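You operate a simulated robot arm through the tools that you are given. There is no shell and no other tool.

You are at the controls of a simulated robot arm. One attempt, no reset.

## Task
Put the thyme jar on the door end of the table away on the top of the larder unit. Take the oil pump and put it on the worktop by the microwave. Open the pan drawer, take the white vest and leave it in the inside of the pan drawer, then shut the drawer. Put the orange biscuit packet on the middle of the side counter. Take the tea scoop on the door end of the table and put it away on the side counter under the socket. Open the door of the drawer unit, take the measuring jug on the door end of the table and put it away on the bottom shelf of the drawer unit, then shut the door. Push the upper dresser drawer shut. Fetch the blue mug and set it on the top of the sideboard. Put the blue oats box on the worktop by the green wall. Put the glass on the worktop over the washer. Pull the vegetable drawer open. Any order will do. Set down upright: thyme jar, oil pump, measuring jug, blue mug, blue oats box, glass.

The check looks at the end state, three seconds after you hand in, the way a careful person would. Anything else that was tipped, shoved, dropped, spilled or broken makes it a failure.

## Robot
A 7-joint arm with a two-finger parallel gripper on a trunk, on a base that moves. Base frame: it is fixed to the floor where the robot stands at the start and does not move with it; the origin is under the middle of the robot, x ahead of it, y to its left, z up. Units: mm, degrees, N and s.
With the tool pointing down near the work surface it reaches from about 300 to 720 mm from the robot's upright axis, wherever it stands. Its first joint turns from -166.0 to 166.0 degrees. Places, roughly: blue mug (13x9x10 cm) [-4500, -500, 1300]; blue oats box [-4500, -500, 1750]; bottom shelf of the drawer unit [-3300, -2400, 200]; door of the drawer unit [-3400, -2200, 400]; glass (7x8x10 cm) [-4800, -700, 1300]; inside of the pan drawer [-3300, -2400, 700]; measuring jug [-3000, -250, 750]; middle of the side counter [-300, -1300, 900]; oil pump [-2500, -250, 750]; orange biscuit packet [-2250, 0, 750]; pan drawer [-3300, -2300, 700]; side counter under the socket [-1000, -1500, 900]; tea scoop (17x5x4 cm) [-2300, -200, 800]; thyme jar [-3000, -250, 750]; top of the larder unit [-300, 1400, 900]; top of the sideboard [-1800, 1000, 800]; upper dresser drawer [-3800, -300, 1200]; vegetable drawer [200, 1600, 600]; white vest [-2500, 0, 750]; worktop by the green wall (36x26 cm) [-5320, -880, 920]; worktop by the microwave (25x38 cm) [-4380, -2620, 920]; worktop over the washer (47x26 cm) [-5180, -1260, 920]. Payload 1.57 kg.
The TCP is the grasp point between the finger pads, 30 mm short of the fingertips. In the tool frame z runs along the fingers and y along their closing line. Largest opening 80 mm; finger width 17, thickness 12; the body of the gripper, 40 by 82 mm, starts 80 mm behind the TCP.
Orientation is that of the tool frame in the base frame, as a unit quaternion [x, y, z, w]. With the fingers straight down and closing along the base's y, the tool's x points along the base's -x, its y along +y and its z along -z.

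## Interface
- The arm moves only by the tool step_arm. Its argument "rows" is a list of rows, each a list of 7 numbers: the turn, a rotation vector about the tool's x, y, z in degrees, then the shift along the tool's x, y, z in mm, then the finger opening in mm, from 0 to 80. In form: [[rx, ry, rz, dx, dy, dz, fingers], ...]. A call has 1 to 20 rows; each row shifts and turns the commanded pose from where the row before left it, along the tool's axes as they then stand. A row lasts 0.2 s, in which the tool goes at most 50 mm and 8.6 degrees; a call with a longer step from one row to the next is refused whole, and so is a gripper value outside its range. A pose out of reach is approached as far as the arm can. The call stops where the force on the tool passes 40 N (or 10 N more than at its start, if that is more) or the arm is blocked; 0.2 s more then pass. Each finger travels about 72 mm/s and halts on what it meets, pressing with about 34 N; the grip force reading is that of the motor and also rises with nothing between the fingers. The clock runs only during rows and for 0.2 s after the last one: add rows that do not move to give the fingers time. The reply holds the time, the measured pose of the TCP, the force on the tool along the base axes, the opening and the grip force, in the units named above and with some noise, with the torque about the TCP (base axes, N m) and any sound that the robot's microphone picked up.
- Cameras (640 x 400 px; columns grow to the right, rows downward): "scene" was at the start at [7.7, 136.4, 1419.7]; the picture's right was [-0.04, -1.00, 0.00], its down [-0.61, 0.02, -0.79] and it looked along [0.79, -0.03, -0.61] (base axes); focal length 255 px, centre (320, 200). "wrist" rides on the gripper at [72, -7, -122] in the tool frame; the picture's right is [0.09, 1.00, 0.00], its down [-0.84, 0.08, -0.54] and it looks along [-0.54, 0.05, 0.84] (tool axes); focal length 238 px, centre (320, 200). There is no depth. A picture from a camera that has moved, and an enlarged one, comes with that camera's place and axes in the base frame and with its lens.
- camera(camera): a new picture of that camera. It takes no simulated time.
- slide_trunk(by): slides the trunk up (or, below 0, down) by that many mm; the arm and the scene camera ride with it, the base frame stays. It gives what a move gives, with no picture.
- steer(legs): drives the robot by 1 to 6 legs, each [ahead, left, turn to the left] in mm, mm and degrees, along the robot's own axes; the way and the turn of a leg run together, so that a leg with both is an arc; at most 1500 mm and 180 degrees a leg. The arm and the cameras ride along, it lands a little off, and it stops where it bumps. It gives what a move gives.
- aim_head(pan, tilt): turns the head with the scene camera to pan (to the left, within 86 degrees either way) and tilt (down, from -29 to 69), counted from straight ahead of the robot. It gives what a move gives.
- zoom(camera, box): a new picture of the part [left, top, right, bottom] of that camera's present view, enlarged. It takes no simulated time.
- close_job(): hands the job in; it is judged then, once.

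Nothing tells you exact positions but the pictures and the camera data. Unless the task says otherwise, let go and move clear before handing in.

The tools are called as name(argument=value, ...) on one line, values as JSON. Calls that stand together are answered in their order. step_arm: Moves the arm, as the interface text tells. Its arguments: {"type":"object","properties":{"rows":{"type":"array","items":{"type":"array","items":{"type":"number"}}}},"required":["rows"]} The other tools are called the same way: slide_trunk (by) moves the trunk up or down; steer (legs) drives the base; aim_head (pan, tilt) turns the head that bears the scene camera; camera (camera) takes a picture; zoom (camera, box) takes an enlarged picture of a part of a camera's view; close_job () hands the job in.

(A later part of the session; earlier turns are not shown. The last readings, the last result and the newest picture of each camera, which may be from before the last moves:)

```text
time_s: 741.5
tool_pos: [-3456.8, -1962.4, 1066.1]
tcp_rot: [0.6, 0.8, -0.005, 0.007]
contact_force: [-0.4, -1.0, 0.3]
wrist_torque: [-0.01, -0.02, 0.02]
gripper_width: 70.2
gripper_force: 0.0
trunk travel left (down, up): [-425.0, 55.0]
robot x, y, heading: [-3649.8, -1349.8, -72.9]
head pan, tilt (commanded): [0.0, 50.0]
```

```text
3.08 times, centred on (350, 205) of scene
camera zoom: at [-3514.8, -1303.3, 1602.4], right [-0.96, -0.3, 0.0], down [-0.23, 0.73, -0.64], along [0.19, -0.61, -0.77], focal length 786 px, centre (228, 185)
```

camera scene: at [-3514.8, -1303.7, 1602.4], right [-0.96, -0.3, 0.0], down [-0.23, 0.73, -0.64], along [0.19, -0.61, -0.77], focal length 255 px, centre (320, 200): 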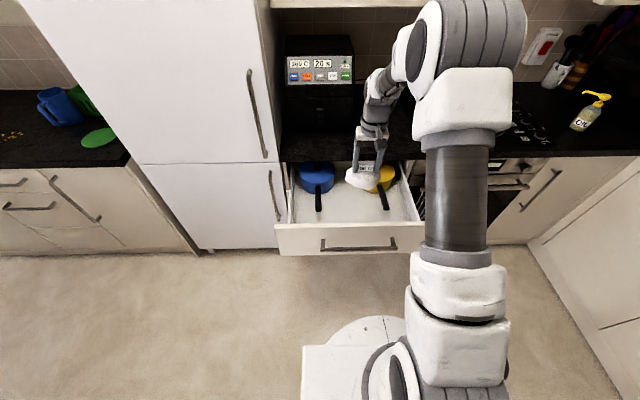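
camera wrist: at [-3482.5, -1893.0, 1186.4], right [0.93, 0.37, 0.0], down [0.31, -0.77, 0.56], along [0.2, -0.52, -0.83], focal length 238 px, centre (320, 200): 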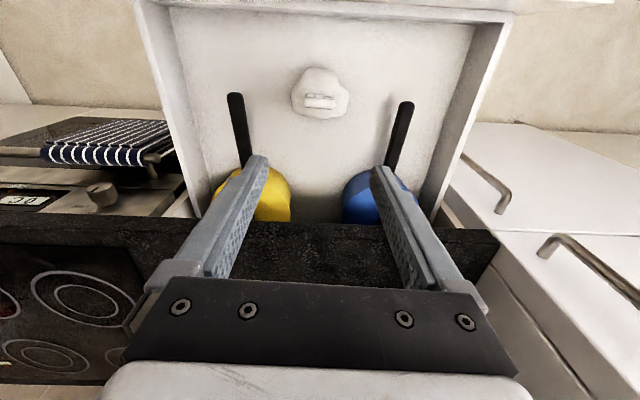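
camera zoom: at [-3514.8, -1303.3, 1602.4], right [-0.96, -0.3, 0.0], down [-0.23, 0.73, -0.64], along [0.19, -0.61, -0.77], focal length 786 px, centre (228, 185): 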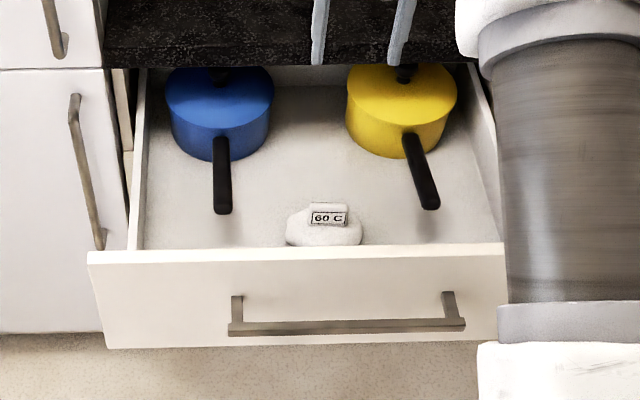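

The vest lies in the pan drawer. To shut it I set the gripper horizontal with closed fingers and push the drawer front above the handle.

steer(legs=[[-130, 0, 2]])

step_arm(rows=[[0, 0, 0, 40, 0, 0, 0], [0, 0, 0, 40, 0, 0, 0], [0, 0, 0, 30, 0, 0, 0], [0, -8.2, 0, 0, 0, 0, 0], [0, -8.2, 0, 0, 0, 0, 0], [0, -8.2, 0, 0, 0, 0, 0], [0, -8.2, 0, 0, 0, 0, 0], [0, -8.2, 0, 0, 0, 0, 0], [0, -8.2, 0, 0, 0, 0, 0], [0, -8.2, 0, 0, 0, 0, 0], [0, -8.2, 0, 0, 0, 0, 0], [0, -8.2, 0, 0, 0, 0, 0], [0, -8.2, 0, 0, 0, 0, 0], [0, -8.0, 0, 0, 0, 0, 0]])

camera(camera="scene")

```text
time_s: 743.0
tool_pos: [-3475.5, -1830.9, 1065.5]
tcp_rot: [0.586, 0.811, -0.005, 0.007]
contact_force: [-0.3, 0.6, -0.4]
wrist_torque: [-0.03, -0.02, 0.01]
gripper_width: 70.3
gripper_force: 0.0
trunk travel left (down, up): [-425.0, 55.0]
robot x, y, heading: [-3691.2, -1224.4, -70.6]
head pan, tilt (commanded): [0.0, 50.0]
```

```text
time_s: 746.0
tool_pos: [-3508.9, -1727.9, 1062.4]
tcp_rot: [0.41, 0.568, -0.417, 0.579]
contact_force: [-0.7, 0.1, 0.9]
wrist_torque: [0.0, -0.01, 0.0]
gripper_width: 0.1
gripper_force: 20.9
trunk travel left (down, up): [-425.0, 55.0]
robot x, y, heading: [-3689.0, -1225.4, -70.7]
head pan, tilt (commanded): [0.0, 50.0]
```

```text
taken
camera scene: at [-3556.8, -1176.4, 1602.5], right [-0.94, -0.33, 0.0], down [-0.25, 0.72, -0.64], along [0.21, -0.61, -0.77], focal length 255 px, centre (320, 200)
```

scene: 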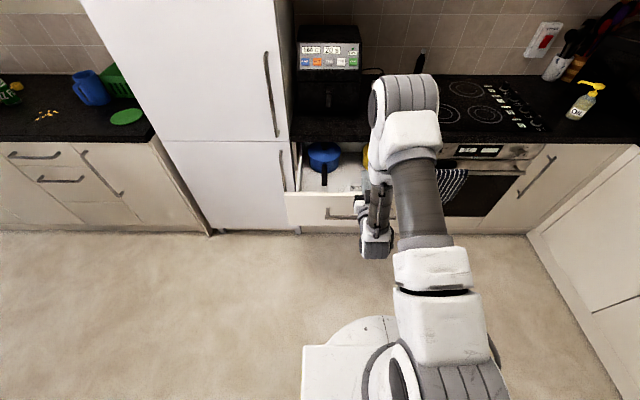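

step_arm(rows=[[0, 0, 0, 0, 0, -30, 0], [0, 0, 0, 0, 0, 0, 0]])

slide_trunk(by=-224)

camera(camera="wrist")

camera(camera="scene")

```text
time_s: 746.6
tool_pos: [-3518.4, -1698.0, 1062.3]
tcp_rot: [0.41, 0.568, -0.417, 0.579]
contact_force: [0.5, -0.1, 0.5]
wrist_torque: [0.01, -0.02, 0.0]
gripper_width: 0.2
gripper_force: 21.5
trunk travel left (down, up): [-425.0, 55.0]
robot x, y, heading: [-3695.2, -1224.8, -70.8]
head pan, tilt (commanded): [0.0, 50.0]
```

```text
time_s: 749.0
tool_pos: [-3518.5, -1699.2, 837.6]
tcp_rot: [0.412, 0.568, -0.418, 0.578]
contact_force: [0.7, 0.0, 0.5]
wrist_torque: [0.01, 0.01, -0.02]
gripper_width: 0.0
gripper_force: 21.3
trunk travel left (down, up): [-201.0, 279.0]
robot x, y, heading: [-3688.9, -1223.0, -70.7]
head pan, tilt (commanded): [0.0, 50.0]
```

```text
taken
camera wrist: at [-3562.2, -1586.9, 764.1], right [0.95, 0.31, -0.09], down [-0.1, 0.55, 0.83], along [0.31, -0.77, 0.55], focal length 238 px, centre (320, 200)
```

wrist: 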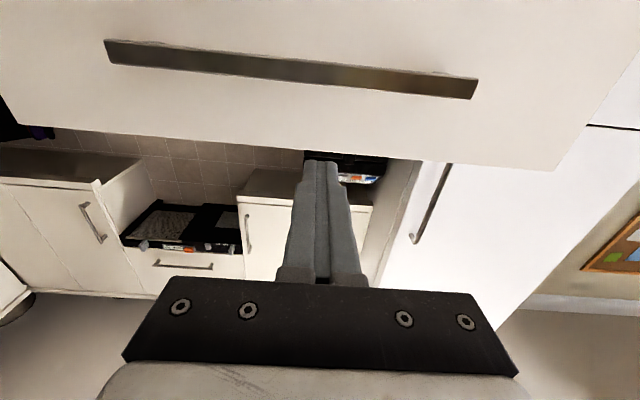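

```text
taken
camera scene: at [-3556.9, -1176.3, 1378.5], right [-0.94, -0.33, 0.0], down [-0.25, 0.72, -0.64], along [0.21, -0.61, -0.77], focal length 255 px, centre (320, 200)
```

scene: 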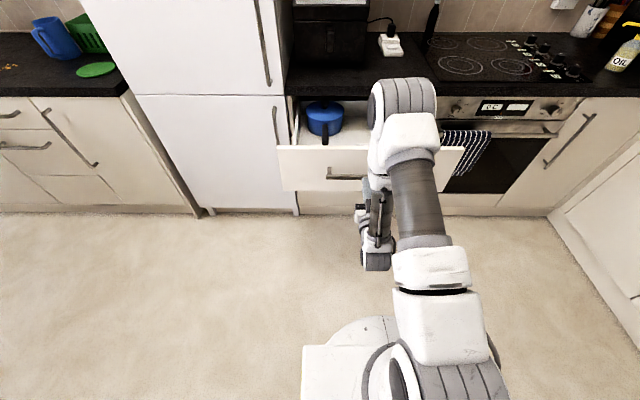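

step_arm(rows=[[0, 0, 0, 18, 0, 0, 0], [0, 0, 0, 0, 0, 30, 0], [0, 0, 0, 0, 0, 30, 0], [0, 0, 0, 0, 0, 30, 0], [0, 0, 0, 0, 0, 30, 0], [0, 0, 0, 0, 0, 0, 0]])

camera(camera="wrist")

camera(camera="scene")

```text
time_s: 750.4
tool_pos: [-3481.9, -1814.6, 822.9]
tcp_rot: [0.411, 0.567, -0.418, 0.578]
contact_force: [-0.6, 0.7, 0.2]
wrist_torque: [-0.02, 0.02, 0.0]
gripper_width: 0.2
gripper_force: 21.3
trunk travel left (down, up): [-201.0, 279.0]
robot x, y, heading: [-3689.2, -1221.1, -70.8]
head pan, tilt (commanded): [0.0, 50.0]
```

```text
taken
camera wrist: at [-3524.4, -1701.5, 748.3], right [0.95, 0.31, -0.09], down [-0.1, 0.55, 0.83], along [0.31, -0.77, 0.55], focal length 238 px, centre (320, 200)
```

wrist: 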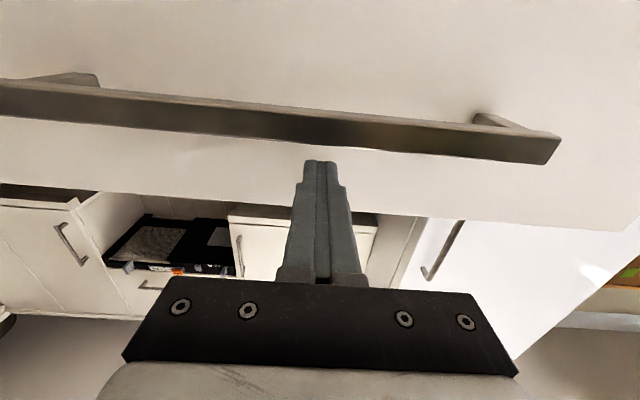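

```text
taken
camera scene: at [-3556.8, -1176.4, 1378.4], right [-0.94, -0.33, 0.0], down [-0.25, 0.72, -0.64], along [0.21, -0.61, -0.77], focal length 255 px, centre (320, 200)
```

scene: 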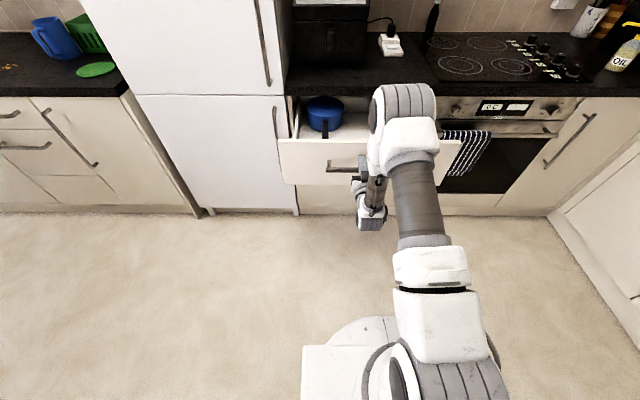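

step_arm(rows=[[0, 0, 0, 0, 0, 30, 0], [0, 0, 0, 0, 0, 30, 0], [0, 0, 0, 0, 0, 0, 0]])

steer(legs=[[130, 0, 0]])

camera(camera="scene")

camera(camera="wrist")

```text
time_s: 751.2
tool_pos: [-3461.2, -1871.7, 822.9]
tcp_rot: [0.41, 0.569, -0.417, 0.579]
contact_force: [0.3, 0.3, 0.5]
wrist_torque: [0.0, -0.02, 0.01]
gripper_width: 0.0
gripper_force: 21.7
trunk travel left (down, up): [-201.0, 279.0]
robot x, y, heading: [-3688.2, -1224.5, -70.6]
head pan, tilt (commanded): [0.0, 50.0]
```

```text
time_s: 752.7
tool_pos: [-3416.9, -1993.0, 822.8]
tcp_rot: [0.411, 0.568, -0.417, 0.578]
contact_force: [0.0, -0.2, 0.2]
wrist_torque: [0.03, -0.02, -0.01]
gripper_width: 0.0
gripper_force: 20.8
trunk travel left (down, up): [-201.0, 279.0]
robot x, y, heading: [-3650.7, -1348.3, -70.7]
head pan, tilt (commanded): [0.0, 50.0]
```

```text
taken
camera scene: at [-3514.1, -1298.1, 1378.4], right [-0.94, -0.33, 0.0], down [-0.25, 0.72, -0.64], along [0.21, -0.61, -0.77], focal length 255 px, centre (320, 200)
```

scene: 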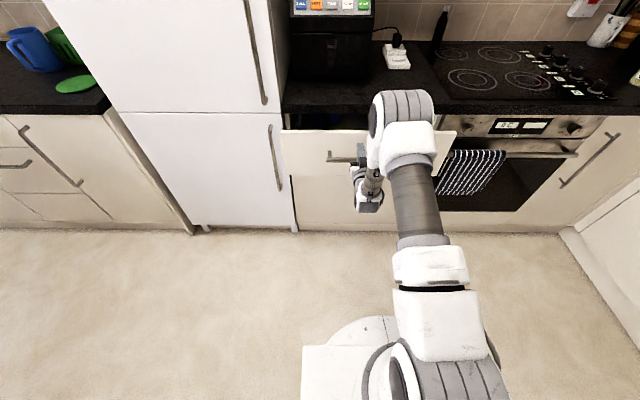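

```text
taken
camera wrist: at [-3461.5, -1880.3, 749.1], right [0.95, 0.31, -0.09], down [-0.1, 0.55, 0.83], along [0.31, -0.77, 0.55], focal length 238 px, centre (320, 200)
```

wrist: 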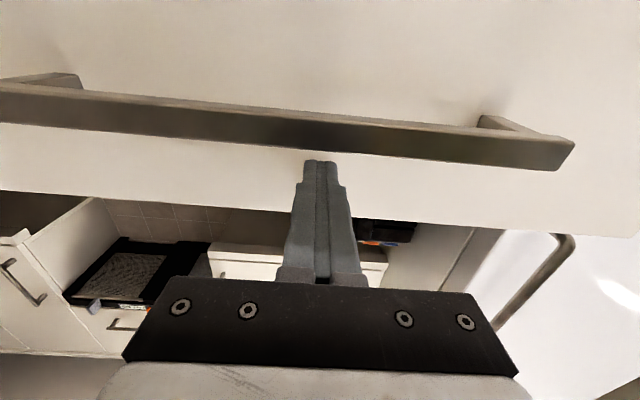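

step_arm(rows=[[0, 0, 0, 0, 0, 25, 0], [0, 0, 0, 0, 0, 25, 0], [0, 0, 0, 0, 0, 20, 0], [0, 0, 0, 0, 0, 0, 0]])

step_arm(rows=[[0, 0, 0, 0, 0, 15, 0], [0, 0, 0, 0, 0, 15, 0], [0, 0, 0, 0, 0, 15, 0], [0, 0, 0, 0, 0, 15, 0], [0, 0, 0, 0, 0, 0, 0]])

camera(camera="scene")

```text
time_s: 753.7
tool_pos: [-3395.0, -2058.9, 823.1]
tcp_rot: [0.41, 0.568, -0.417, 0.579]
contact_force: [-0.2, -0.3, -0.8]
wrist_torque: [0.03, 0.04, 0.01]
gripper_width: 0.0
gripper_force: 21.4
trunk travel left (down, up): [-201.0, 279.0]
robot x, y, heading: [-3647.7, -1347.5, -70.8]
head pan, tilt (commanded): [0.0, 50.0]
```

```text
time_s: 754.9
tool_pos: [-3377.1, -2117.8, 823.4]
tcp_rot: [0.41, 0.568, -0.417, 0.579]
contact_force: [-2.2, 7.2, 0.9]
wrist_torque: [0.03, 0.01, -0.01]
gripper_width: 0.0
gripper_force: 20.9
trunk travel left (down, up): [-201.0, 279.0]
robot x, y, heading: [-3647.0, -1345.7, -70.6]
head pan, tilt (commanded): [0.0, 50.0]
```

```text
taken
camera scene: at [-3514.4, -1297.6, 1378.4], right [-0.94, -0.33, 0.0], down [-0.25, 0.72, -0.64], along [0.21, -0.61, -0.77], focal length 255 px, centre (320, 200)
```

scene: 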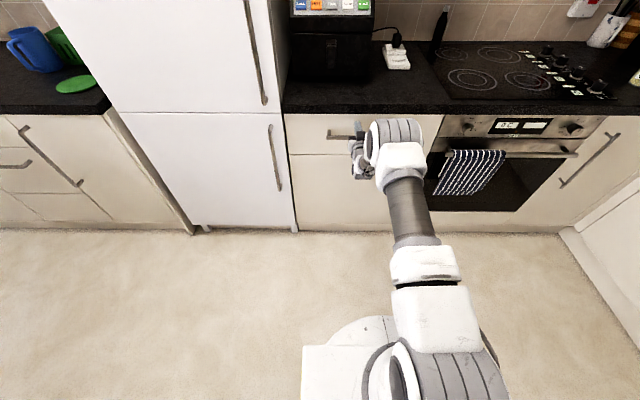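

step_arm(rows=[[0, 0, 0, 0, 0, 6, 0], [0, 0, 0, 0, 0, 6, 0], [0, 0, 0, 0, 0, 0, 0]])

zoom(camera="scene", box=[270, 90, 450, 220])

```text
time_s: 755.2
tool_pos: [-3377.4, -2117.3, 824.1]
tcp_rot: [0.411, 0.568, -0.417, 0.578]
contact_force: [-8.1, 24.3, 9.8]
wrist_torque: [-0.06, -0.07, 0.12]
gripper_width: 0.1
gripper_force: 21.0
trunk travel left (down, up): [-201.0, 279.0]
robot x, y, heading: [-3645.5, -1344.8, -70.5]
head pan, tilt (commanded): [0.0, 50.0]
stopped in row 1: the force on the tool passed its limit at 51 N (the readings are from after the stop); the commanded pose is now the measured one
```

```text
3.08 times, centred on (360, 155) of scene
camera zoom: at [-3515.3, -1294.9, 1378.6], right [-0.94, -0.33, 0.0], down [-0.25, 0.72, -0.64], along [0.21, -0.61, -0.76], focal length 786 px, centre (197, 338)
```

zoom: 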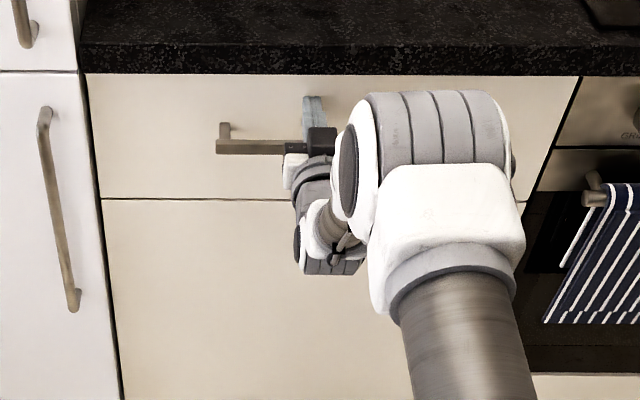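

The pan drawer is fully shut. Now the door below it: I retract, step back and look at its vertical handle.

step_arm(rows=[[0, 0, 0, 0, 0, -30, 0], [0, 0, 0, 0, 0, -45, 0], [0, 0, 0, 0, 0, -45, 0], [0, 0, 0, 0, 0, -45, 0], [0, 0, 0, 0, 0, -45, 40], [0, 0, 0, 0, 0, -40, 80]])

steer(legs=[[0, -330, 0]])

aim_head(pan=10, tilt=45)

camera(camera="scene")

camera(camera="wrist")

```text
time_s: 756.6
tool_pos: [-3455.3, -1880.8, 820.6]
tcp_rot: [0.412, 0.569, -0.417, 0.577]
contact_force: [1.1, -0.5, 0.0]
wrist_torque: [-0.03, 0.0, 0.02]
gripper_width: 78.0
gripper_force: 0.2
trunk travel left (down, up): [-201.0, 279.0]
robot x, y, heading: [-3648.9, -1346.1, -70.8]
head pan, tilt (commanded): [0.0, 50.0]
```

```text
time_s: 759.7
tool_pos: [-3763.0, -1989.1, 820.6]
tcp_rot: [0.411, 0.57, -0.416, 0.577]
contact_force: [-0.6, 0.0, -0.1]
wrist_torque: [-0.01, 0.02, 0.01]
gripper_width: 80.1
gripper_force: 0.0
trunk travel left (down, up): [-201.0, 279.0]
robot x, y, heading: [-3955.1, -1453.5, -70.7]
head pan, tilt (commanded): [0.0, 50.0]
```

```text
time_s: 760.4
tool_pos: [-3762.4, -1989.6, 820.1]
tcp_rot: [0.412, 0.57, -0.416, 0.577]
contact_force: [0.5, -0.4, 0.8]
wrist_torque: [-0.02, 0.02, -0.01]
gripper_width: 79.9
gripper_force: 0.1
trunk travel left (down, up): [-201.0, 279.0]
robot x, y, heading: [-3952.1, -1456.1, -70.9]
head pan, tilt (commanded): [10.0, 45.0]
```

```text
taken
camera scene: at [-3807.4, -1403.9, 1385.3], right [-0.87, -0.49, 0.0], down [-0.35, 0.62, -0.71], along [0.35, -0.62, -0.71], focal length 255 px, centre (320, 200)
```

scene: 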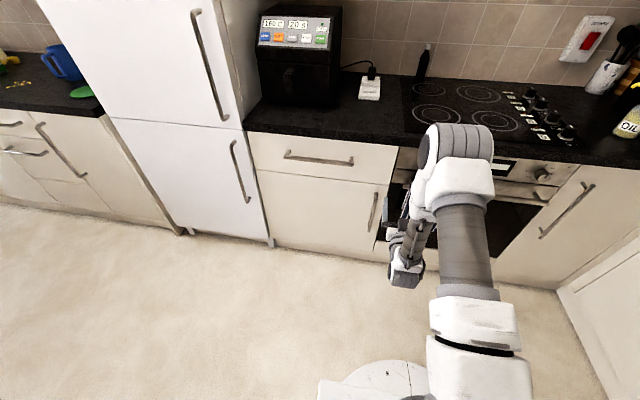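

```text
taken
camera wrist: at [-3806.5, -1876.6, 747.1], right [0.95, 0.31, -0.09], down [-0.1, 0.55, 0.83], along [0.31, -0.78, 0.55], focal length 238 px, centre (320, 200)
```

wrist: 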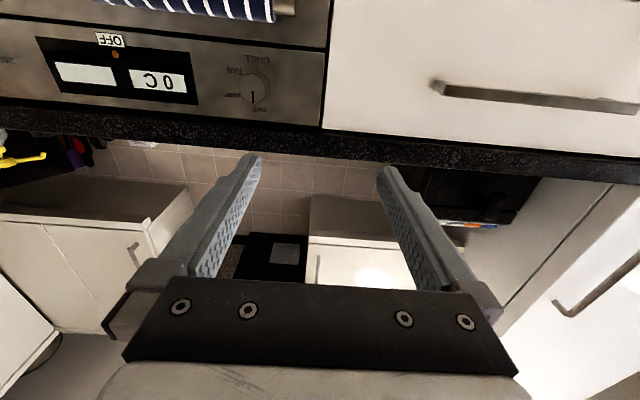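

zoom(camera="scene", box=[230, 120, 420, 270])

```text
2.67 times, centred on (325, 195) of scene
camera zoom: at [-3807.4, -1403.9, 1385.3], right [-0.87, -0.49, 0.0], down [-0.35, 0.62, -0.71], along [0.35, -0.62, -0.71], focal length 681 px, centre (307, 213)
```

zoom: 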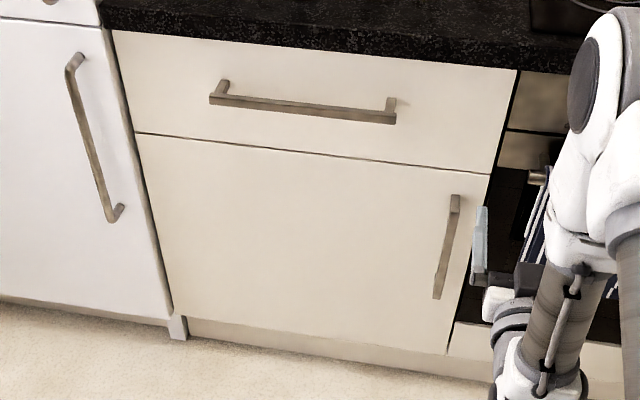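

steer(legs=[[60, 62, 0]])

slide_trunk(by=-200)

step_arm(rows=[[0, 0, 0, 35, 0, 10, 80], [0, 0, 0, 35, 0, 10, 80], [0, 0, 0, 27, 0, 0, 80], [0, 0, 0, 0, 0, 0, 80]])

camera(camera="wrist")

camera(camera="scene")

```text
time_s: 761.5
tool_pos: [-3685.0, -2025.5, 821.1]
tcp_rot: [0.412, 0.569, -0.417, 0.576]
contact_force: [-0.1, -0.3, 0.4]
wrist_torque: [0.0, 0.0, -0.03]
gripper_width: 79.8
gripper_force: 0.0
trunk travel left (down, up): [-201.0, 279.0]
robot x, y, heading: [-3878.7, -1492.7, -70.9]
head pan, tilt (commanded): [10.0, 45.0]
```

```text
time_s: 763.7
tool_pos: [-3685.4, -2024.7, 620.2]
tcp_rot: [0.411, 0.569, -0.416, 0.577]
contact_force: [-0.7, 0.1, 0.4]
wrist_torque: [-0.01, -0.01, 0.0]
gripper_width: 80.0
gripper_force: 0.1
trunk travel left (down, up): [-1.0, 479.0]
robot x, y, heading: [-3879.5, -1492.6, -70.7]
head pan, tilt (commanded): [10.0, 45.0]
```

```text
time_s: 764.7
tool_pos: [-3680.8, -2047.1, 523.6]
tcp_rot: [0.411, 0.57, -0.416, 0.578]
contact_force: [0.3, -0.3, 0.7]
wrist_torque: [0.02, 0.02, 0.04]
gripper_width: 79.9
gripper_force: 0.0
trunk travel left (down, up): [-1.0, 479.0]
robot x, y, heading: [-3875.0, -1487.4, -70.7]
head pan, tilt (commanded): [10.0, 45.0]
```

```text
taken
camera wrist: at [-3723.8, -1934.0, 450.5], right [0.95, 0.31, -0.09], down [-0.1, 0.55, 0.83], along [0.31, -0.78, 0.55], focal length 238 px, centre (320, 200)
```

wrist: 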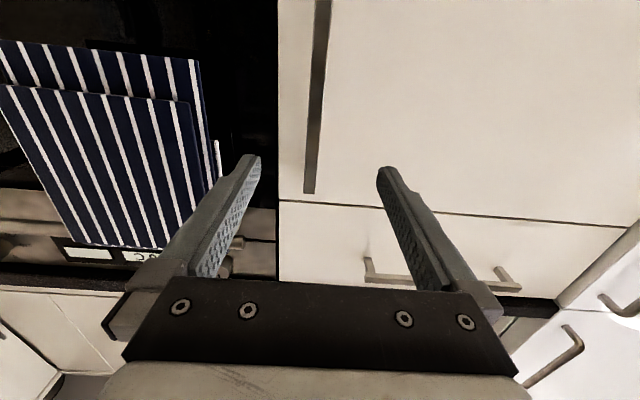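

```text
taken
camera scene: at [-3730.0, -1439.8, 1185.3], right [-0.87, -0.49, 0.0], down [-0.35, 0.62, -0.71], along [0.35, -0.62, -0.71], focal length 255 px, centre (320, 200)
```

scene: 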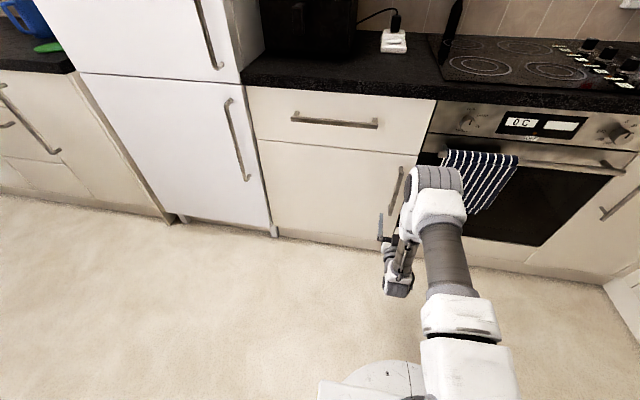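

step_arm(rows=[[0, 0, 0, 0, 0, 45, 80], [0, 0, 0, 0, 0, 40, 80], [0, 0, 0, 0, 0, 25, 80], [0, 0, 0, 0, 0, 0, 80]])

camera(camera="wrist")

```text
time_s: 765.7
tool_pos: [-3644.8, -2149.9, 524.7]
tcp_rot: [0.412, 0.569, -0.417, 0.577]
contact_force: [0.7, -0.3, -0.3]
wrist_torque: [0.0, 0.01, 0.01]
gripper_width: 79.8
gripper_force: 0.1
trunk travel left (down, up): [-1.0, 479.0]
robot x, y, heading: [-3874.3, -1490.8, -70.9]
head pan, tilt (commanded): [10.0, 45.0]
```

```text
taken
camera wrist: at [-3687.9, -2036.7, 452.1], right [0.95, 0.31, -0.09], down [-0.1, 0.55, 0.83], along [0.31, -0.78, 0.55], focal length 238 px, centre (320, 200)
```

wrist: 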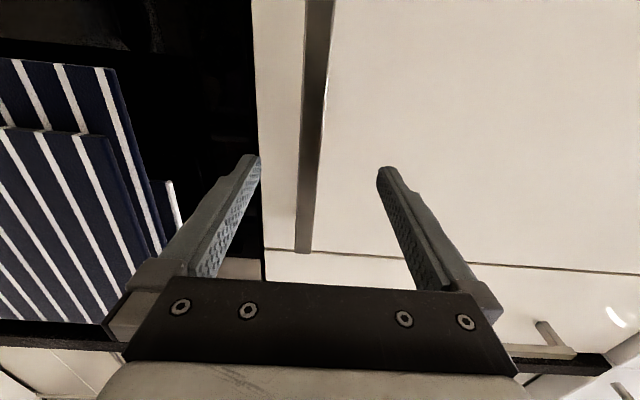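

step_arm(rows=[[0, 0, 0, 0, -7, 12, 80], [0, 0, 0, 0, 0, 10, 80], [0, 0, 0, 0, 0, 0, 40], [0, 0, 0, 0, 0, 0, 0], [0, 0, 0, 0, 0, 0, 0], [0, 0, 0, 0, 0, 0, 0]])

camera(camera="wrist")

```text
time_s: 767.1
tool_pos: [-3644.7, -2171.6, 525.0]
tcp_rot: [0.413, 0.569, -0.417, 0.576]
contact_force: [-7.8, -2.3, -1.3]
wrist_torque: [-0.12, -0.05, 0.18]
gripper_width: 15.8
gripper_force: 31.4
trunk travel left (down, up): [-1.0, 479.0]
robot x, y, heading: [-3874.7, -1492.7, -70.9]
head pan, tilt (commanded): [10.0, 45.0]
```

```text
taken
camera wrist: at [-3688.3, -2059.7, 451.5], right [0.95, 0.31, -0.09], down [-0.1, 0.55, 0.83], along [0.31, -0.78, 0.55], focal length 238 px, centre (320, 200)
```

wrist: 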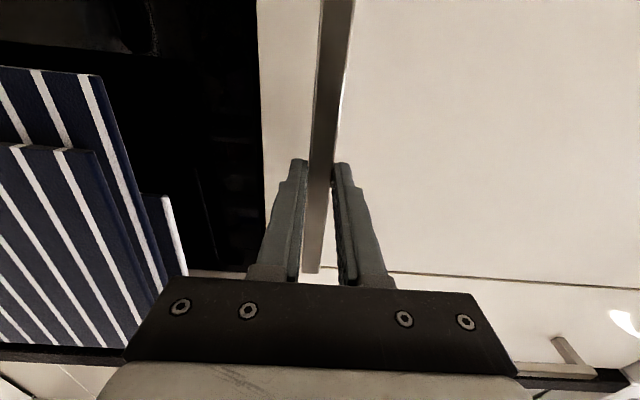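

step_arm(rows=[[1, 0, 0, 0, 1, -9.3, 0], [2, 0, 0, 0, 1.9, -18.6, 0], [2, 0, 0, 0, 1.9, -18.6, 0], [2, 0, 0, 0, 1.9, -18.6, 0], [0, 0, 0, 0, 0, 0, 0]])

camera(camera="scene")

```text
time_s: 768.3
tool_pos: [-3653.6, -2107.2, 525.3]
tcp_rot: [0.446, 0.544, -0.45, 0.551]
contact_force: [-6.3, -0.1, -2.0]
wrist_torque: [-0.28, 0.53, 0.22]
gripper_width: 15.8
gripper_force: 31.3
trunk travel left (down, up): [-1.0, 479.0]
robot x, y, heading: [-3876.7, -1491.0, -70.7]
head pan, tilt (commanded): [10.0, 45.0]
```

```text
taken
camera scene: at [-3730.0, -1439.9, 1185.3], right [-0.87, -0.49, 0.0], down [-0.35, 0.62, -0.71], along [0.35, -0.62, -0.71], focal length 255 px, centre (320, 200)
```

scene: 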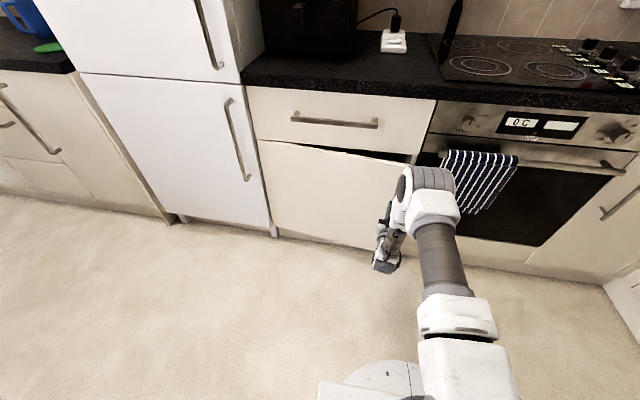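

step_arm(rows=[[2, 0, 0, 0, 1.9, -18.6, 0], [2, 0, 0, 0, 1.9, -18.6, 0], [2, 0, 0, 0, 1.9, -18.6, 0], [2, 0, 0, 0, 1.9, -18.6, 0], [2, 0, 0, 0, 1.9, -18.6, 0], [2, 0, 0, 0, 1.9, -18.6, 0], [0, 0, 0, 0, 0, 0, 0]])

camera(camera="scene")

```text
time_s: 769.9
tool_pos: [-3653.8, -1995.0, 524.9]
tcp_rot: [-0.501, -0.493, 0.504, -0.503]
contact_force: [11.5, -0.6, 4.7]
wrist_torque: [-0.17, 0.56, 0.69]
gripper_width: 16.0
gripper_force: 30.8
trunk travel left (down, up): [-1.0, 479.0]
robot x, y, heading: [-3879.5, -1490.8, -70.6]
head pan, tilt (commanded): [10.0, 45.0]
```

```text
taken
camera scene: at [-3729.6, -1439.5, 1185.3], right [-0.87, -0.49, 0.0], down [-0.35, 0.62, -0.71], along [0.35, -0.62, -0.71], focal length 255 px, centre (320, 200)
```

scene: 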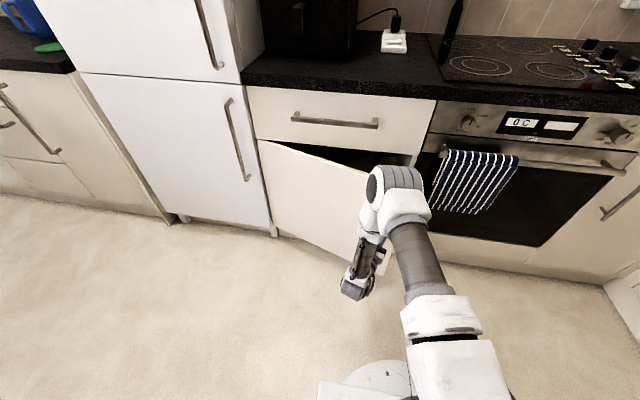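

step_arm(rows=[[2, 0, 0, 0, 2.2, -18.6, 0], [2, 0, 0, 0, 2.2, -18.6, 0], [2, 0, 0, 0, 2.2, -18.6, 0], [2, 0, 0, 0, 2.2, -18.6, 0], [2, 0, 0, 0, 2.2, -18.6, 0], [0, 0, 0, 0, 0, 0, 0]])

camera(camera="scene")

```text
time_s: 771.3
tool_pos: [-3635.0, -1904.6, 524.8]
tcp_rot: [-0.541, -0.447, 0.546, -0.459]
contact_force: [18.2, -4.1, 21.4]
wrist_torque: [-0.35, 0.6, 0.75]
gripper_width: 16.0
gripper_force: 31.1
trunk travel left (down, up): [-1.0, 479.0]
robot x, y, heading: [-3873.9, -1490.2, -70.5]
head pan, tilt (commanded): [10.0, 45.0]
```

```text
taken
camera scene: at [-3729.9, -1439.0, 1185.4], right [-0.87, -0.49, 0.0], down [-0.35, 0.62, -0.71], along [0.35, -0.62, -0.71], focal length 255 px, centre (320, 200)
```

scene: 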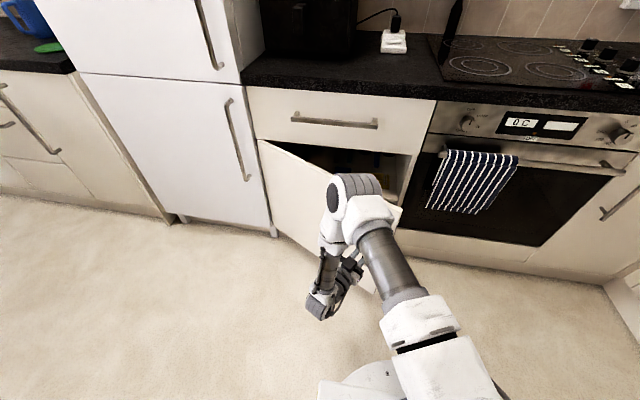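

The door is about 30 degrees open. I release the handle, and will push the door further open from its inner side.

step_arm(rows=[[0, 0, 0, 0, 0, 0, 40], [0, 0, 0, 0, 0, 0, 80], [0, 0, 0, 0, 0, 0, 80]])

steer(legs=[[-110, -40, 0]])

camera(camera="scene")

camera(camera="wrist")

```text
time_s: 772.1
tool_pos: [-3637.5, -1905.2, 522.7]
tcp_rot: [-0.543, -0.448, 0.545, -0.455]
contact_force: [-0.2, -0.5, 0.0]
wrist_torque: [0.02, -0.01, -0.02]
gripper_width: 80.2
gripper_force: 0.1
trunk travel left (down, up): [-1.0, 479.0]
robot x, y, heading: [-3874.3, -1494.6, -71.0]
head pan, tilt (commanded): [10.0, 45.0]
```

```text
time_s: 773.5
tool_pos: [-3710.8, -1813.3, 522.7]
tcp_rot: [-0.543, -0.448, 0.545, -0.455]
contact_force: [0.3, -0.6, -0.9]
wrist_torque: [0.02, 0.01, 0.0]
gripper_width: 80.0
gripper_force: 0.0
trunk travel left (down, up): [-1.0, 479.0]
robot x, y, heading: [-3955.4, -1400.3, -70.7]
head pan, tilt (commanded): [10.0, 45.0]
```

```text
taken
camera scene: at [-3803.9, -1348.4, 1185.3], right [-0.87, -0.49, 0.0], down [-0.35, 0.62, -0.71], along [0.35, -0.62, -0.71], focal length 255 px, centre (320, 200)
```

scene: 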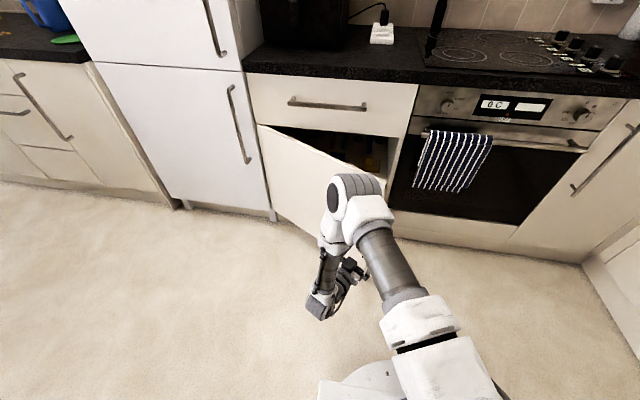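

```text
taken
camera wrist: at [-3694.2, -1693.5, 449.4], right [0.98, -0.19, -0.09], down [0.17, 0.53, 0.83], along [-0.11, -0.83, 0.55], focal length 238 px, centre (320, 200)
```

wrist: 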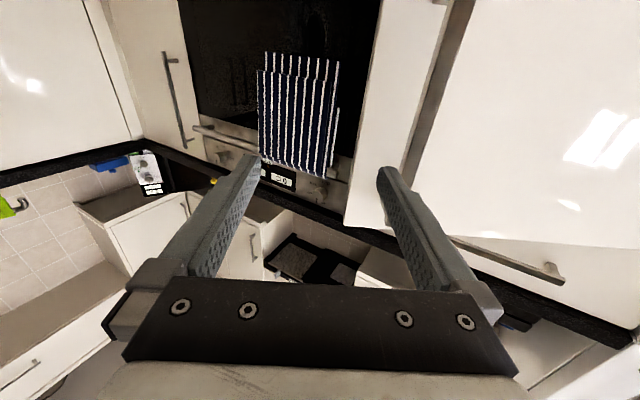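

steer(legs=[[-20, -60, 0]])

step_arm(rows=[[-8.2, 0, 0, 0, 0, 0, 0], [-8.2, 0, 0, 0, 0, 0, 0], [-8.2, 0, 0, 0, 0, 0, 0], [-8.2, 0, 0, 0, 0, 0, 0], [-8.2, 0, 0, 0, 0, 0, 0], [-8.2, 0, 0, 0, 0, 0, 0], [-8.2, 0, 0, 0, 0, 0, 0], [-8.2, 0, 0, 0, 0, 0, 0], [-8.2, 0, 0, 0, 0, 0, 0], [0, 0, 0, 0, 0, 0, 0]])

camera(camera="scene")

```text
time_s: 774.6
tool_pos: [-3774.5, -1815.0, 522.0]
tcp_rot: [-0.543, -0.448, 0.545, -0.455]
contact_force: [-0.7, 0.4, -0.6]
wrist_torque: [0.03, 0.0, 0.02]
gripper_width: 80.1
gripper_force: 0.0
trunk travel left (down, up): [-1.0, 479.0]
robot x, y, heading: [-4010.1, -1397.6, -71.0]
head pan, tilt (commanded): [10.0, 45.0]
```

```text
time_s: 776.8
tool_pos: [-3752.0, -1819.1, 524.6]
tcp_rot: [0.162, 0.685, -0.169, 0.69]
contact_force: [-0.9, -0.9, -0.1]
wrist_torque: [-0.04, -0.01, 0.0]
gripper_width: 0.0
gripper_force: 21.2
out of reach, approached as far as the arm can: row 9
trunk travel left (down, up): [-1.0, 479.0]
robot x, y, heading: [-4012.8, -1400.7, -70.5]
head pan, tilt (commanded): [10.0, 45.0]
```

```text
taken
camera scene: at [-3867.3, -1349.3, 1185.3], right [-0.87, -0.49, 0.0], down [-0.35, 0.62, -0.71], along [0.35, -0.62, -0.71], focal length 255 px, centre (320, 200)
```

scene: 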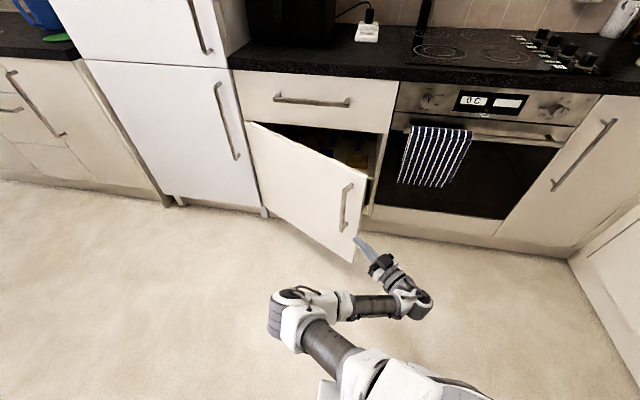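

step_arm(rows=[[0, 0, 0, 0, -38.2, -8.3, 0], [0, 0, 0, 0, -38.2, -8.3, 0], [0, 0, 0, 0, -38.2, -8.3, 0], [0, 0, 0, 0, -38.2, -8.3, 0], [0, 0, 0, 0, 0, 0, 0]])

camera(camera="scene")

camera(camera="wrist")

```text
time_s: 778.0
tool_pos: [-3821.7, -1953.1, 521.9]
tcp_rot: [0.161, 0.685, -0.169, 0.69]
contact_force: [0.0, 0.8, 0.2]
wrist_torque: [-0.04, -0.02, -0.05]
gripper_width: 0.0
gripper_force: 22.3
out of reach, approached as far as the arm can: row 1, 2, 3
trunk travel left (down, up): [-1.0, 479.0]
robot x, y, heading: [-4015.6, -1398.3, -70.8]
head pan, tilt (commanded): [10.0, 45.0]
```

```text
taken
camera scene: at [-3867.3, -1349.3, 1185.3], right [-0.87, -0.49, 0.0], down [-0.35, 0.62, -0.71], along [0.35, -0.62, -0.71], focal length 255 px, centre (320, 200)
```

scene: 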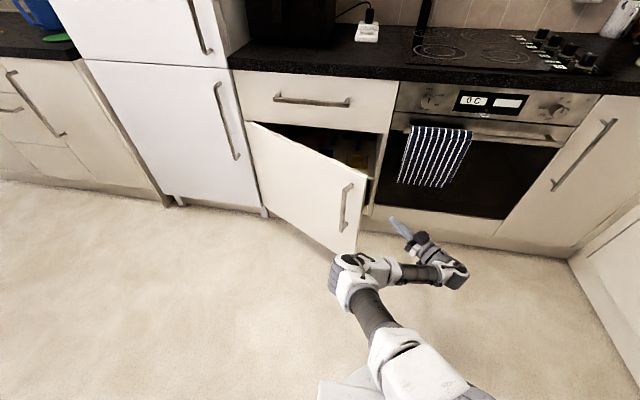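

```text
taken
camera wrist: at [-3933.2, -1905.0, 449.9], right [0.45, 0.89, -0.1], down [-0.45, 0.33, 0.83], along [0.77, -0.33, 0.55], focal length 238 px, centre (320, 200)
```

wrist: 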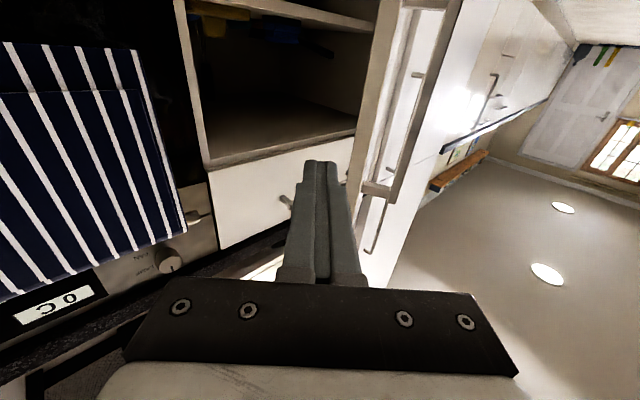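

step_arm(rows=[[0, 0, 0, 0, 0, 40, 0], [0, 0, 0, 0, 0, 40, 0], [0, 0, 0, 0, 0, 40, 0], [0, 0, 0, 0, 0, 30, 0], [0, 0, 0, 0, 0, 0, 0]])

camera(camera="scene")

camera(camera="wrist")

```text
time_s: 779.2
tool_pos: [-3689.9, -2020.0, 525.8]
tcp_rot: [0.161, 0.685, -0.168, 0.69]
contact_force: [0.4, 0.1, -0.5]
wrist_torque: [-0.02, 0.03, -0.01]
gripper_width: 0.0
gripper_force: 21.0
trunk travel left (down, up): [-1.0, 479.0]
robot x, y, heading: [-4013.6, -1400.2, -70.7]
head pan, tilt (commanded): [10.0, 45.0]
```

```text
taken
camera scene: at [-3867.3, -1349.3, 1185.3], right [-0.87, -0.49, 0.0], down [-0.35, 0.62, -0.71], along [0.35, -0.62, -0.71], focal length 255 px, centre (320, 200)
```

scene: 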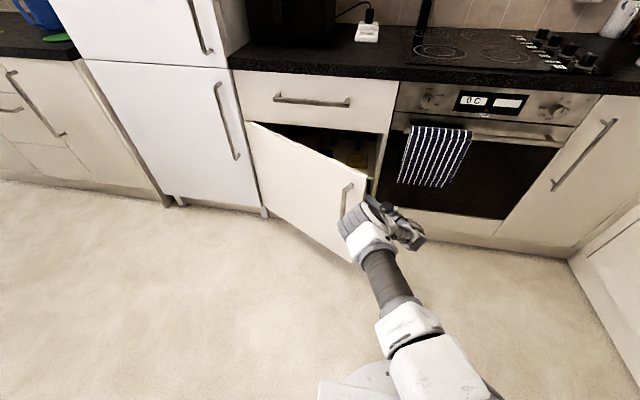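

```text
taken
camera wrist: at [-3800.1, -1972.1, 453.5], right [0.45, 0.89, -0.1], down [-0.45, 0.32, 0.83], along [0.77, -0.33, 0.55], focal length 238 px, centre (320, 200)
```

wrist: 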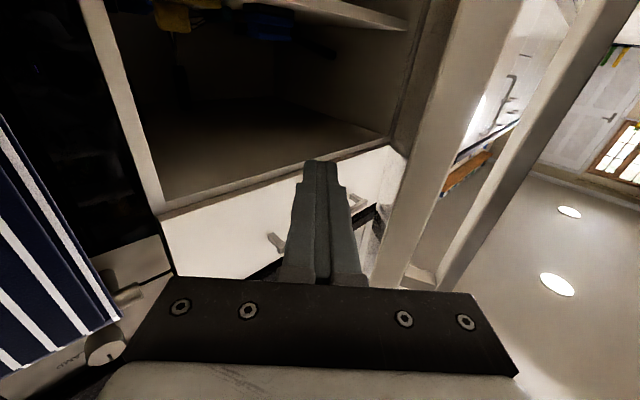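

step_arm(rows=[[0, 0, 0, 0, 25, 5, 0], [0, 0, 0, 0, 30, 5, 0], [0, 0, 0, 0, 30, 8, 0], [0, 0, 0, 0, 30, 10, 0], [0, 0, 0, 0, 0, 0, 0]])

camera(camera="scene")

camera(camera="wrist")

```text
time_s: 780.4
tool_pos: [-3614.0, -1929.5, 524.9]
tcp_rot: [0.162, 0.685, -0.169, 0.69]
contact_force: [-0.7, 0.5, -0.3]
wrist_torque: [-0.01, 0.03, 0.01]
gripper_width: 0.0
gripper_force: 21.2
trunk travel left (down, up): [-1.0, 479.0]
robot x, y, heading: [-4014.8, -1401.7, -70.8]
head pan, tilt (commanded): [10.0, 45.0]
```

```text
taken
camera scene: at [-3867.3, -1349.3, 1185.3], right [-0.87, -0.49, 0.0], down [-0.35, 0.62, -0.71], along [0.35, -0.62, -0.71], focal length 255 px, centre (320, 200)
```

scene: 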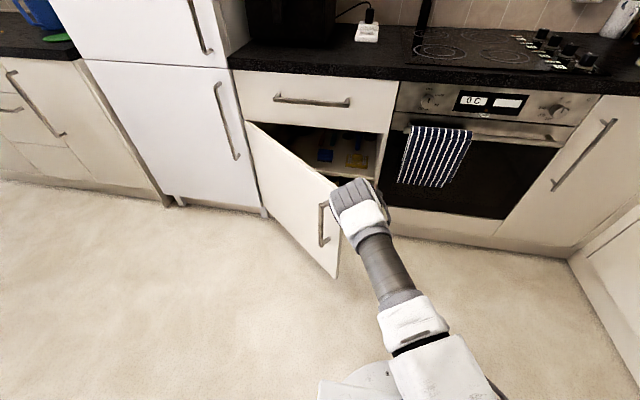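

```text
taken
camera wrist: at [-3725.2, -1881.6, 452.0], right [0.45, 0.89, -0.1], down [-0.45, 0.32, 0.83], along [0.77, -0.33, 0.55], focal length 238 px, centre (320, 200)
```

wrist: 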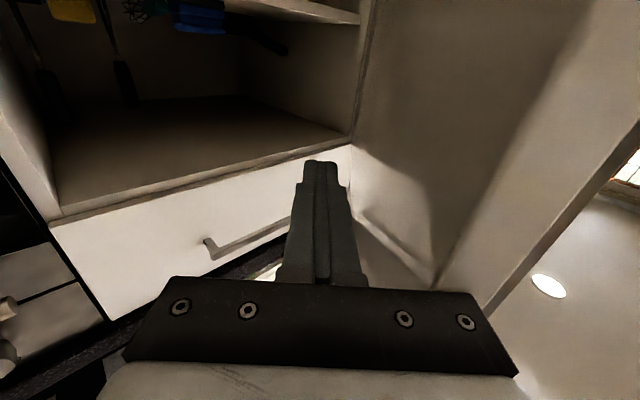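

step_arm(rows=[[0, 0, 0, 0, 35, 14, 0], [0, 0, 0, 0, 35, 14, 0], [0, 0, 0, 0, 35, 14, 0], [0, 0, 0, 0, 35, 14, 0], [0, 0, 0, 0, 35, 14, 0], [0, 0, 0, 0, 0, 0, 0]])

camera(camera="scene")

```text
time_s: 780.8
tool_pos: [-3611.5, -1923.5, 523.4]
tcp_rot: [0.166, 0.687, -0.172, 0.686]
contact_force: [-4.8, 1.6, 1.5]
wrist_torque: [0.17, 0.17, 0.29]
gripper_width: 0.0
gripper_force: 21.2
trunk travel left (down, up): [-1.0, 479.0]
robot x, y, heading: [-4017.5, -1397.7, -70.9]
head pan, tilt (commanded): [10.0, 45.0]
stopped in row 1: the force on the tool passed its limit at 61 N (the readings are from after the stop); the commanded pose is now the measured one
```

```text
taken
camera scene: at [-3867.8, -1349.3, 1185.3], right [-0.87, -0.49, 0.0], down [-0.34, 0.62, -0.71], along [0.34, -0.62, -0.71], focal length 255 px, centre (320, 200)
```

scene: 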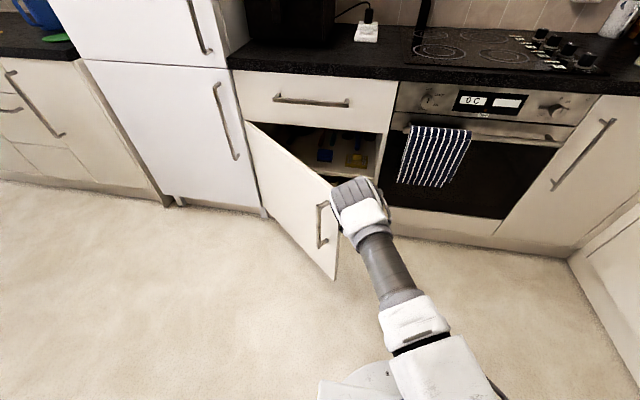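

step_arm(rows=[[0, 0, 0, 0, 6, 0, 0], [0, 0, 0, 0, 12, 1, 0], [0, 0, 0, 0, 16, 2, 0], [0, 0, 0, 0, 18, 3, 0], [0, 0, 0, 0, 18, 4, 0], [0, 0, 0, 0, 18, 5, 0], [0, 0, 0, 0, 18, 5, 0], [0, 0, 0, 0, 0, 0, 0]])

camera(camera="scene")

```text
time_s: 781.5
tool_pos: [-3606.7, -1905.9, 521.7]
tcp_rot: [0.168, 0.688, -0.173, 0.685]
contact_force: [-4.5, 2.1, 2.8]
wrist_torque: [0.17, 0.04, 0.28]
gripper_width: 0.0
gripper_force: 21.4
trunk travel left (down, up): [-1.0, 479.0]
robot x, y, heading: [-4016.1, -1401.7, -71.0]
head pan, tilt (commanded): [10.0, 45.0]
stopped in row 3: the force on the tool passed its limit at 46 N (the readings are from after the stop); the commanded pose is now the measured one
```

```text
taken
camera scene: at [-3868.2, -1349.2, 1185.3], right [-0.87, -0.49, 0.0], down [-0.34, 0.62, -0.71], along [0.34, -0.62, -0.71], focal length 255 px, centre (320, 200)
```

scene: 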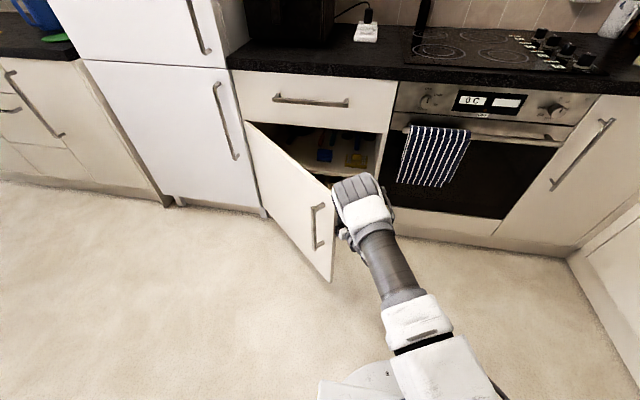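

camera(camera="wrist")

zoom(camera="scene", box=[230, 100, 420, 290])

```text
taken
camera wrist: at [-3716.4, -1854.9, 450.3], right [0.46, 0.88, -0.1], down [-0.44, 0.33, 0.84], along [0.77, -0.34, 0.54], focal length 238 px, centre (320, 200)
```

wrist: 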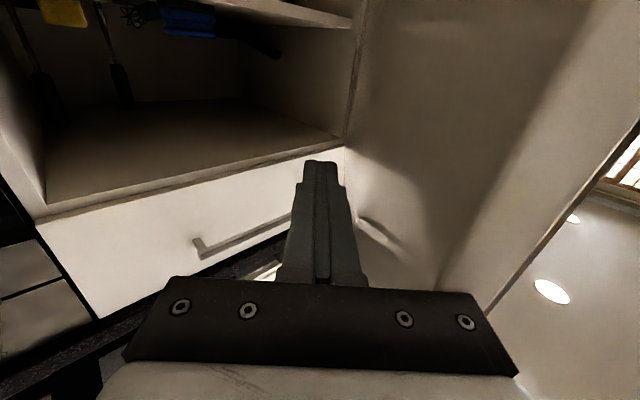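

```text
2.11 times, centred on (325, 195) of scene
camera zoom: at [-3868.2, -1349.2, 1185.3], right [-0.87, -0.49, 0.0], down [-0.34, 0.62, -0.71], along [0.34, -0.62, -0.71], focal length 538 px, centre (310, 210)
```

zoom: 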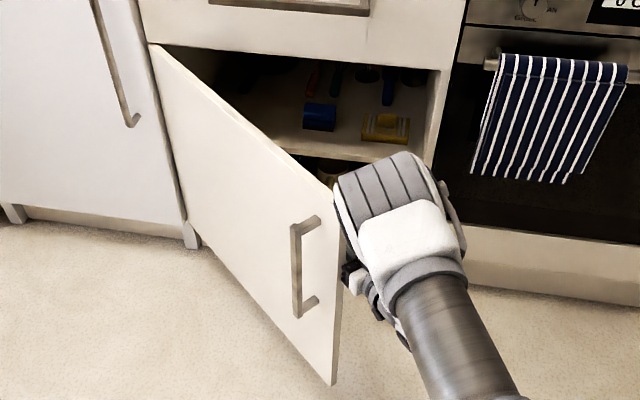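

step_arm(rows=[[0, 0, 0, 0, 4, 0, 0], [0, 0, 0, 0, 4, 0, 0], [0, 0, 0, 0, 4, 0, 0], [0, 0, 0, 0, 0, 0, 0]])

step_arm(rows=[[0, 0, 0, 0, 4, 0, 0], [0, 0, 0, 0, 4, 0, 0], [0, 0, 0, 0, 4, 0, 0], [0, 0, 0, 0, 0, 0, 0]])

```text
time_s: 782.5
tool_pos: [-3601.0, -1894.1, 522.2]
tcp_rot: [0.168, 0.688, -0.173, 0.685]
contact_force: [-21.2, 8.7, 6.5]
wrist_torque: [0.26, -0.13, 1.04]
gripper_width: 0.0
gripper_force: 21.1
trunk travel left (down, up): [-1.0, 479.0]
robot x, y, heading: [-4016.7, -1399.0, -70.7]
head pan, tilt (commanded): [10.0, 45.0]
```

```text
time_s: 783.2
tool_pos: [-3597.6, -1887.3, 520.1]
tcp_rot: [0.169, 0.688, -0.174, 0.684]
contact_force: [-4.4, 2.2, 3.5]
wrist_torque: [0.14, 0.03, 0.26]
gripper_width: 0.0
gripper_force: 21.5
trunk travel left (down, up): [-1.0, 479.0]
robot x, y, heading: [-4016.6, -1401.7, -70.9]
head pan, tilt (commanded): [10.0, 45.0]
stopped in row 3: the force on the tool passed its limit at 41 N (the readings are from after the stop); the commanded pose is now the measured one
```

The push got stuck on the door edge. I take the arm out again and will push the inner face with the fingertip from the oven side instead, pointing along the counter.

step_arm(rows=[[0, 0, 0, 0, -20, 0, 0], [0, 0, 0, 0, -35, 0, 0], [0, 0, 0, 0, -35, 0, 0], [0, 0, 0, 0, 0, -40, 0], [0, 0, 0, 0, 0, -40, 0], [0, 0, 0, 0, 0, -40, 0], [0, 0, 0, 0, 0, -40, 0], [0, 0, 0, 0, 0, -30, 0], [0, 0, 0, 0, 0, 0, 0]])

camera(camera="scene")

```text
time_s: 785.2
tool_pos: [-3805.3, -1876.2, 521.0]
tcp_rot: [0.167, 0.689, -0.173, 0.684]
contact_force: [0.6, 0.6, -0.5]
wrist_torque: [-0.02, -0.02, -0.02]
gripper_width: 0.1
gripper_force: 20.9
trunk travel left (down, up): [-1.0, 479.0]
robot x, y, heading: [-4013.3, -1397.0, -70.7]
head pan, tilt (commanded): [10.0, 45.0]
```

```text
taken
camera scene: at [-3868.2, -1349.3, 1185.3], right [-0.87, -0.49, 0.0], down [-0.34, 0.62, -0.71], along [0.34, -0.62, -0.71], focal length 255 px, centre (320, 200)
```

scene: 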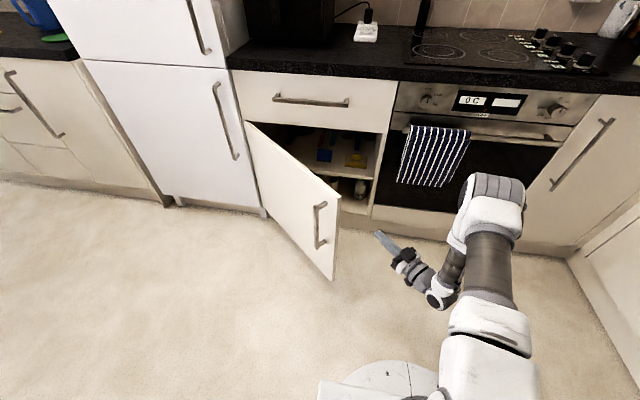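

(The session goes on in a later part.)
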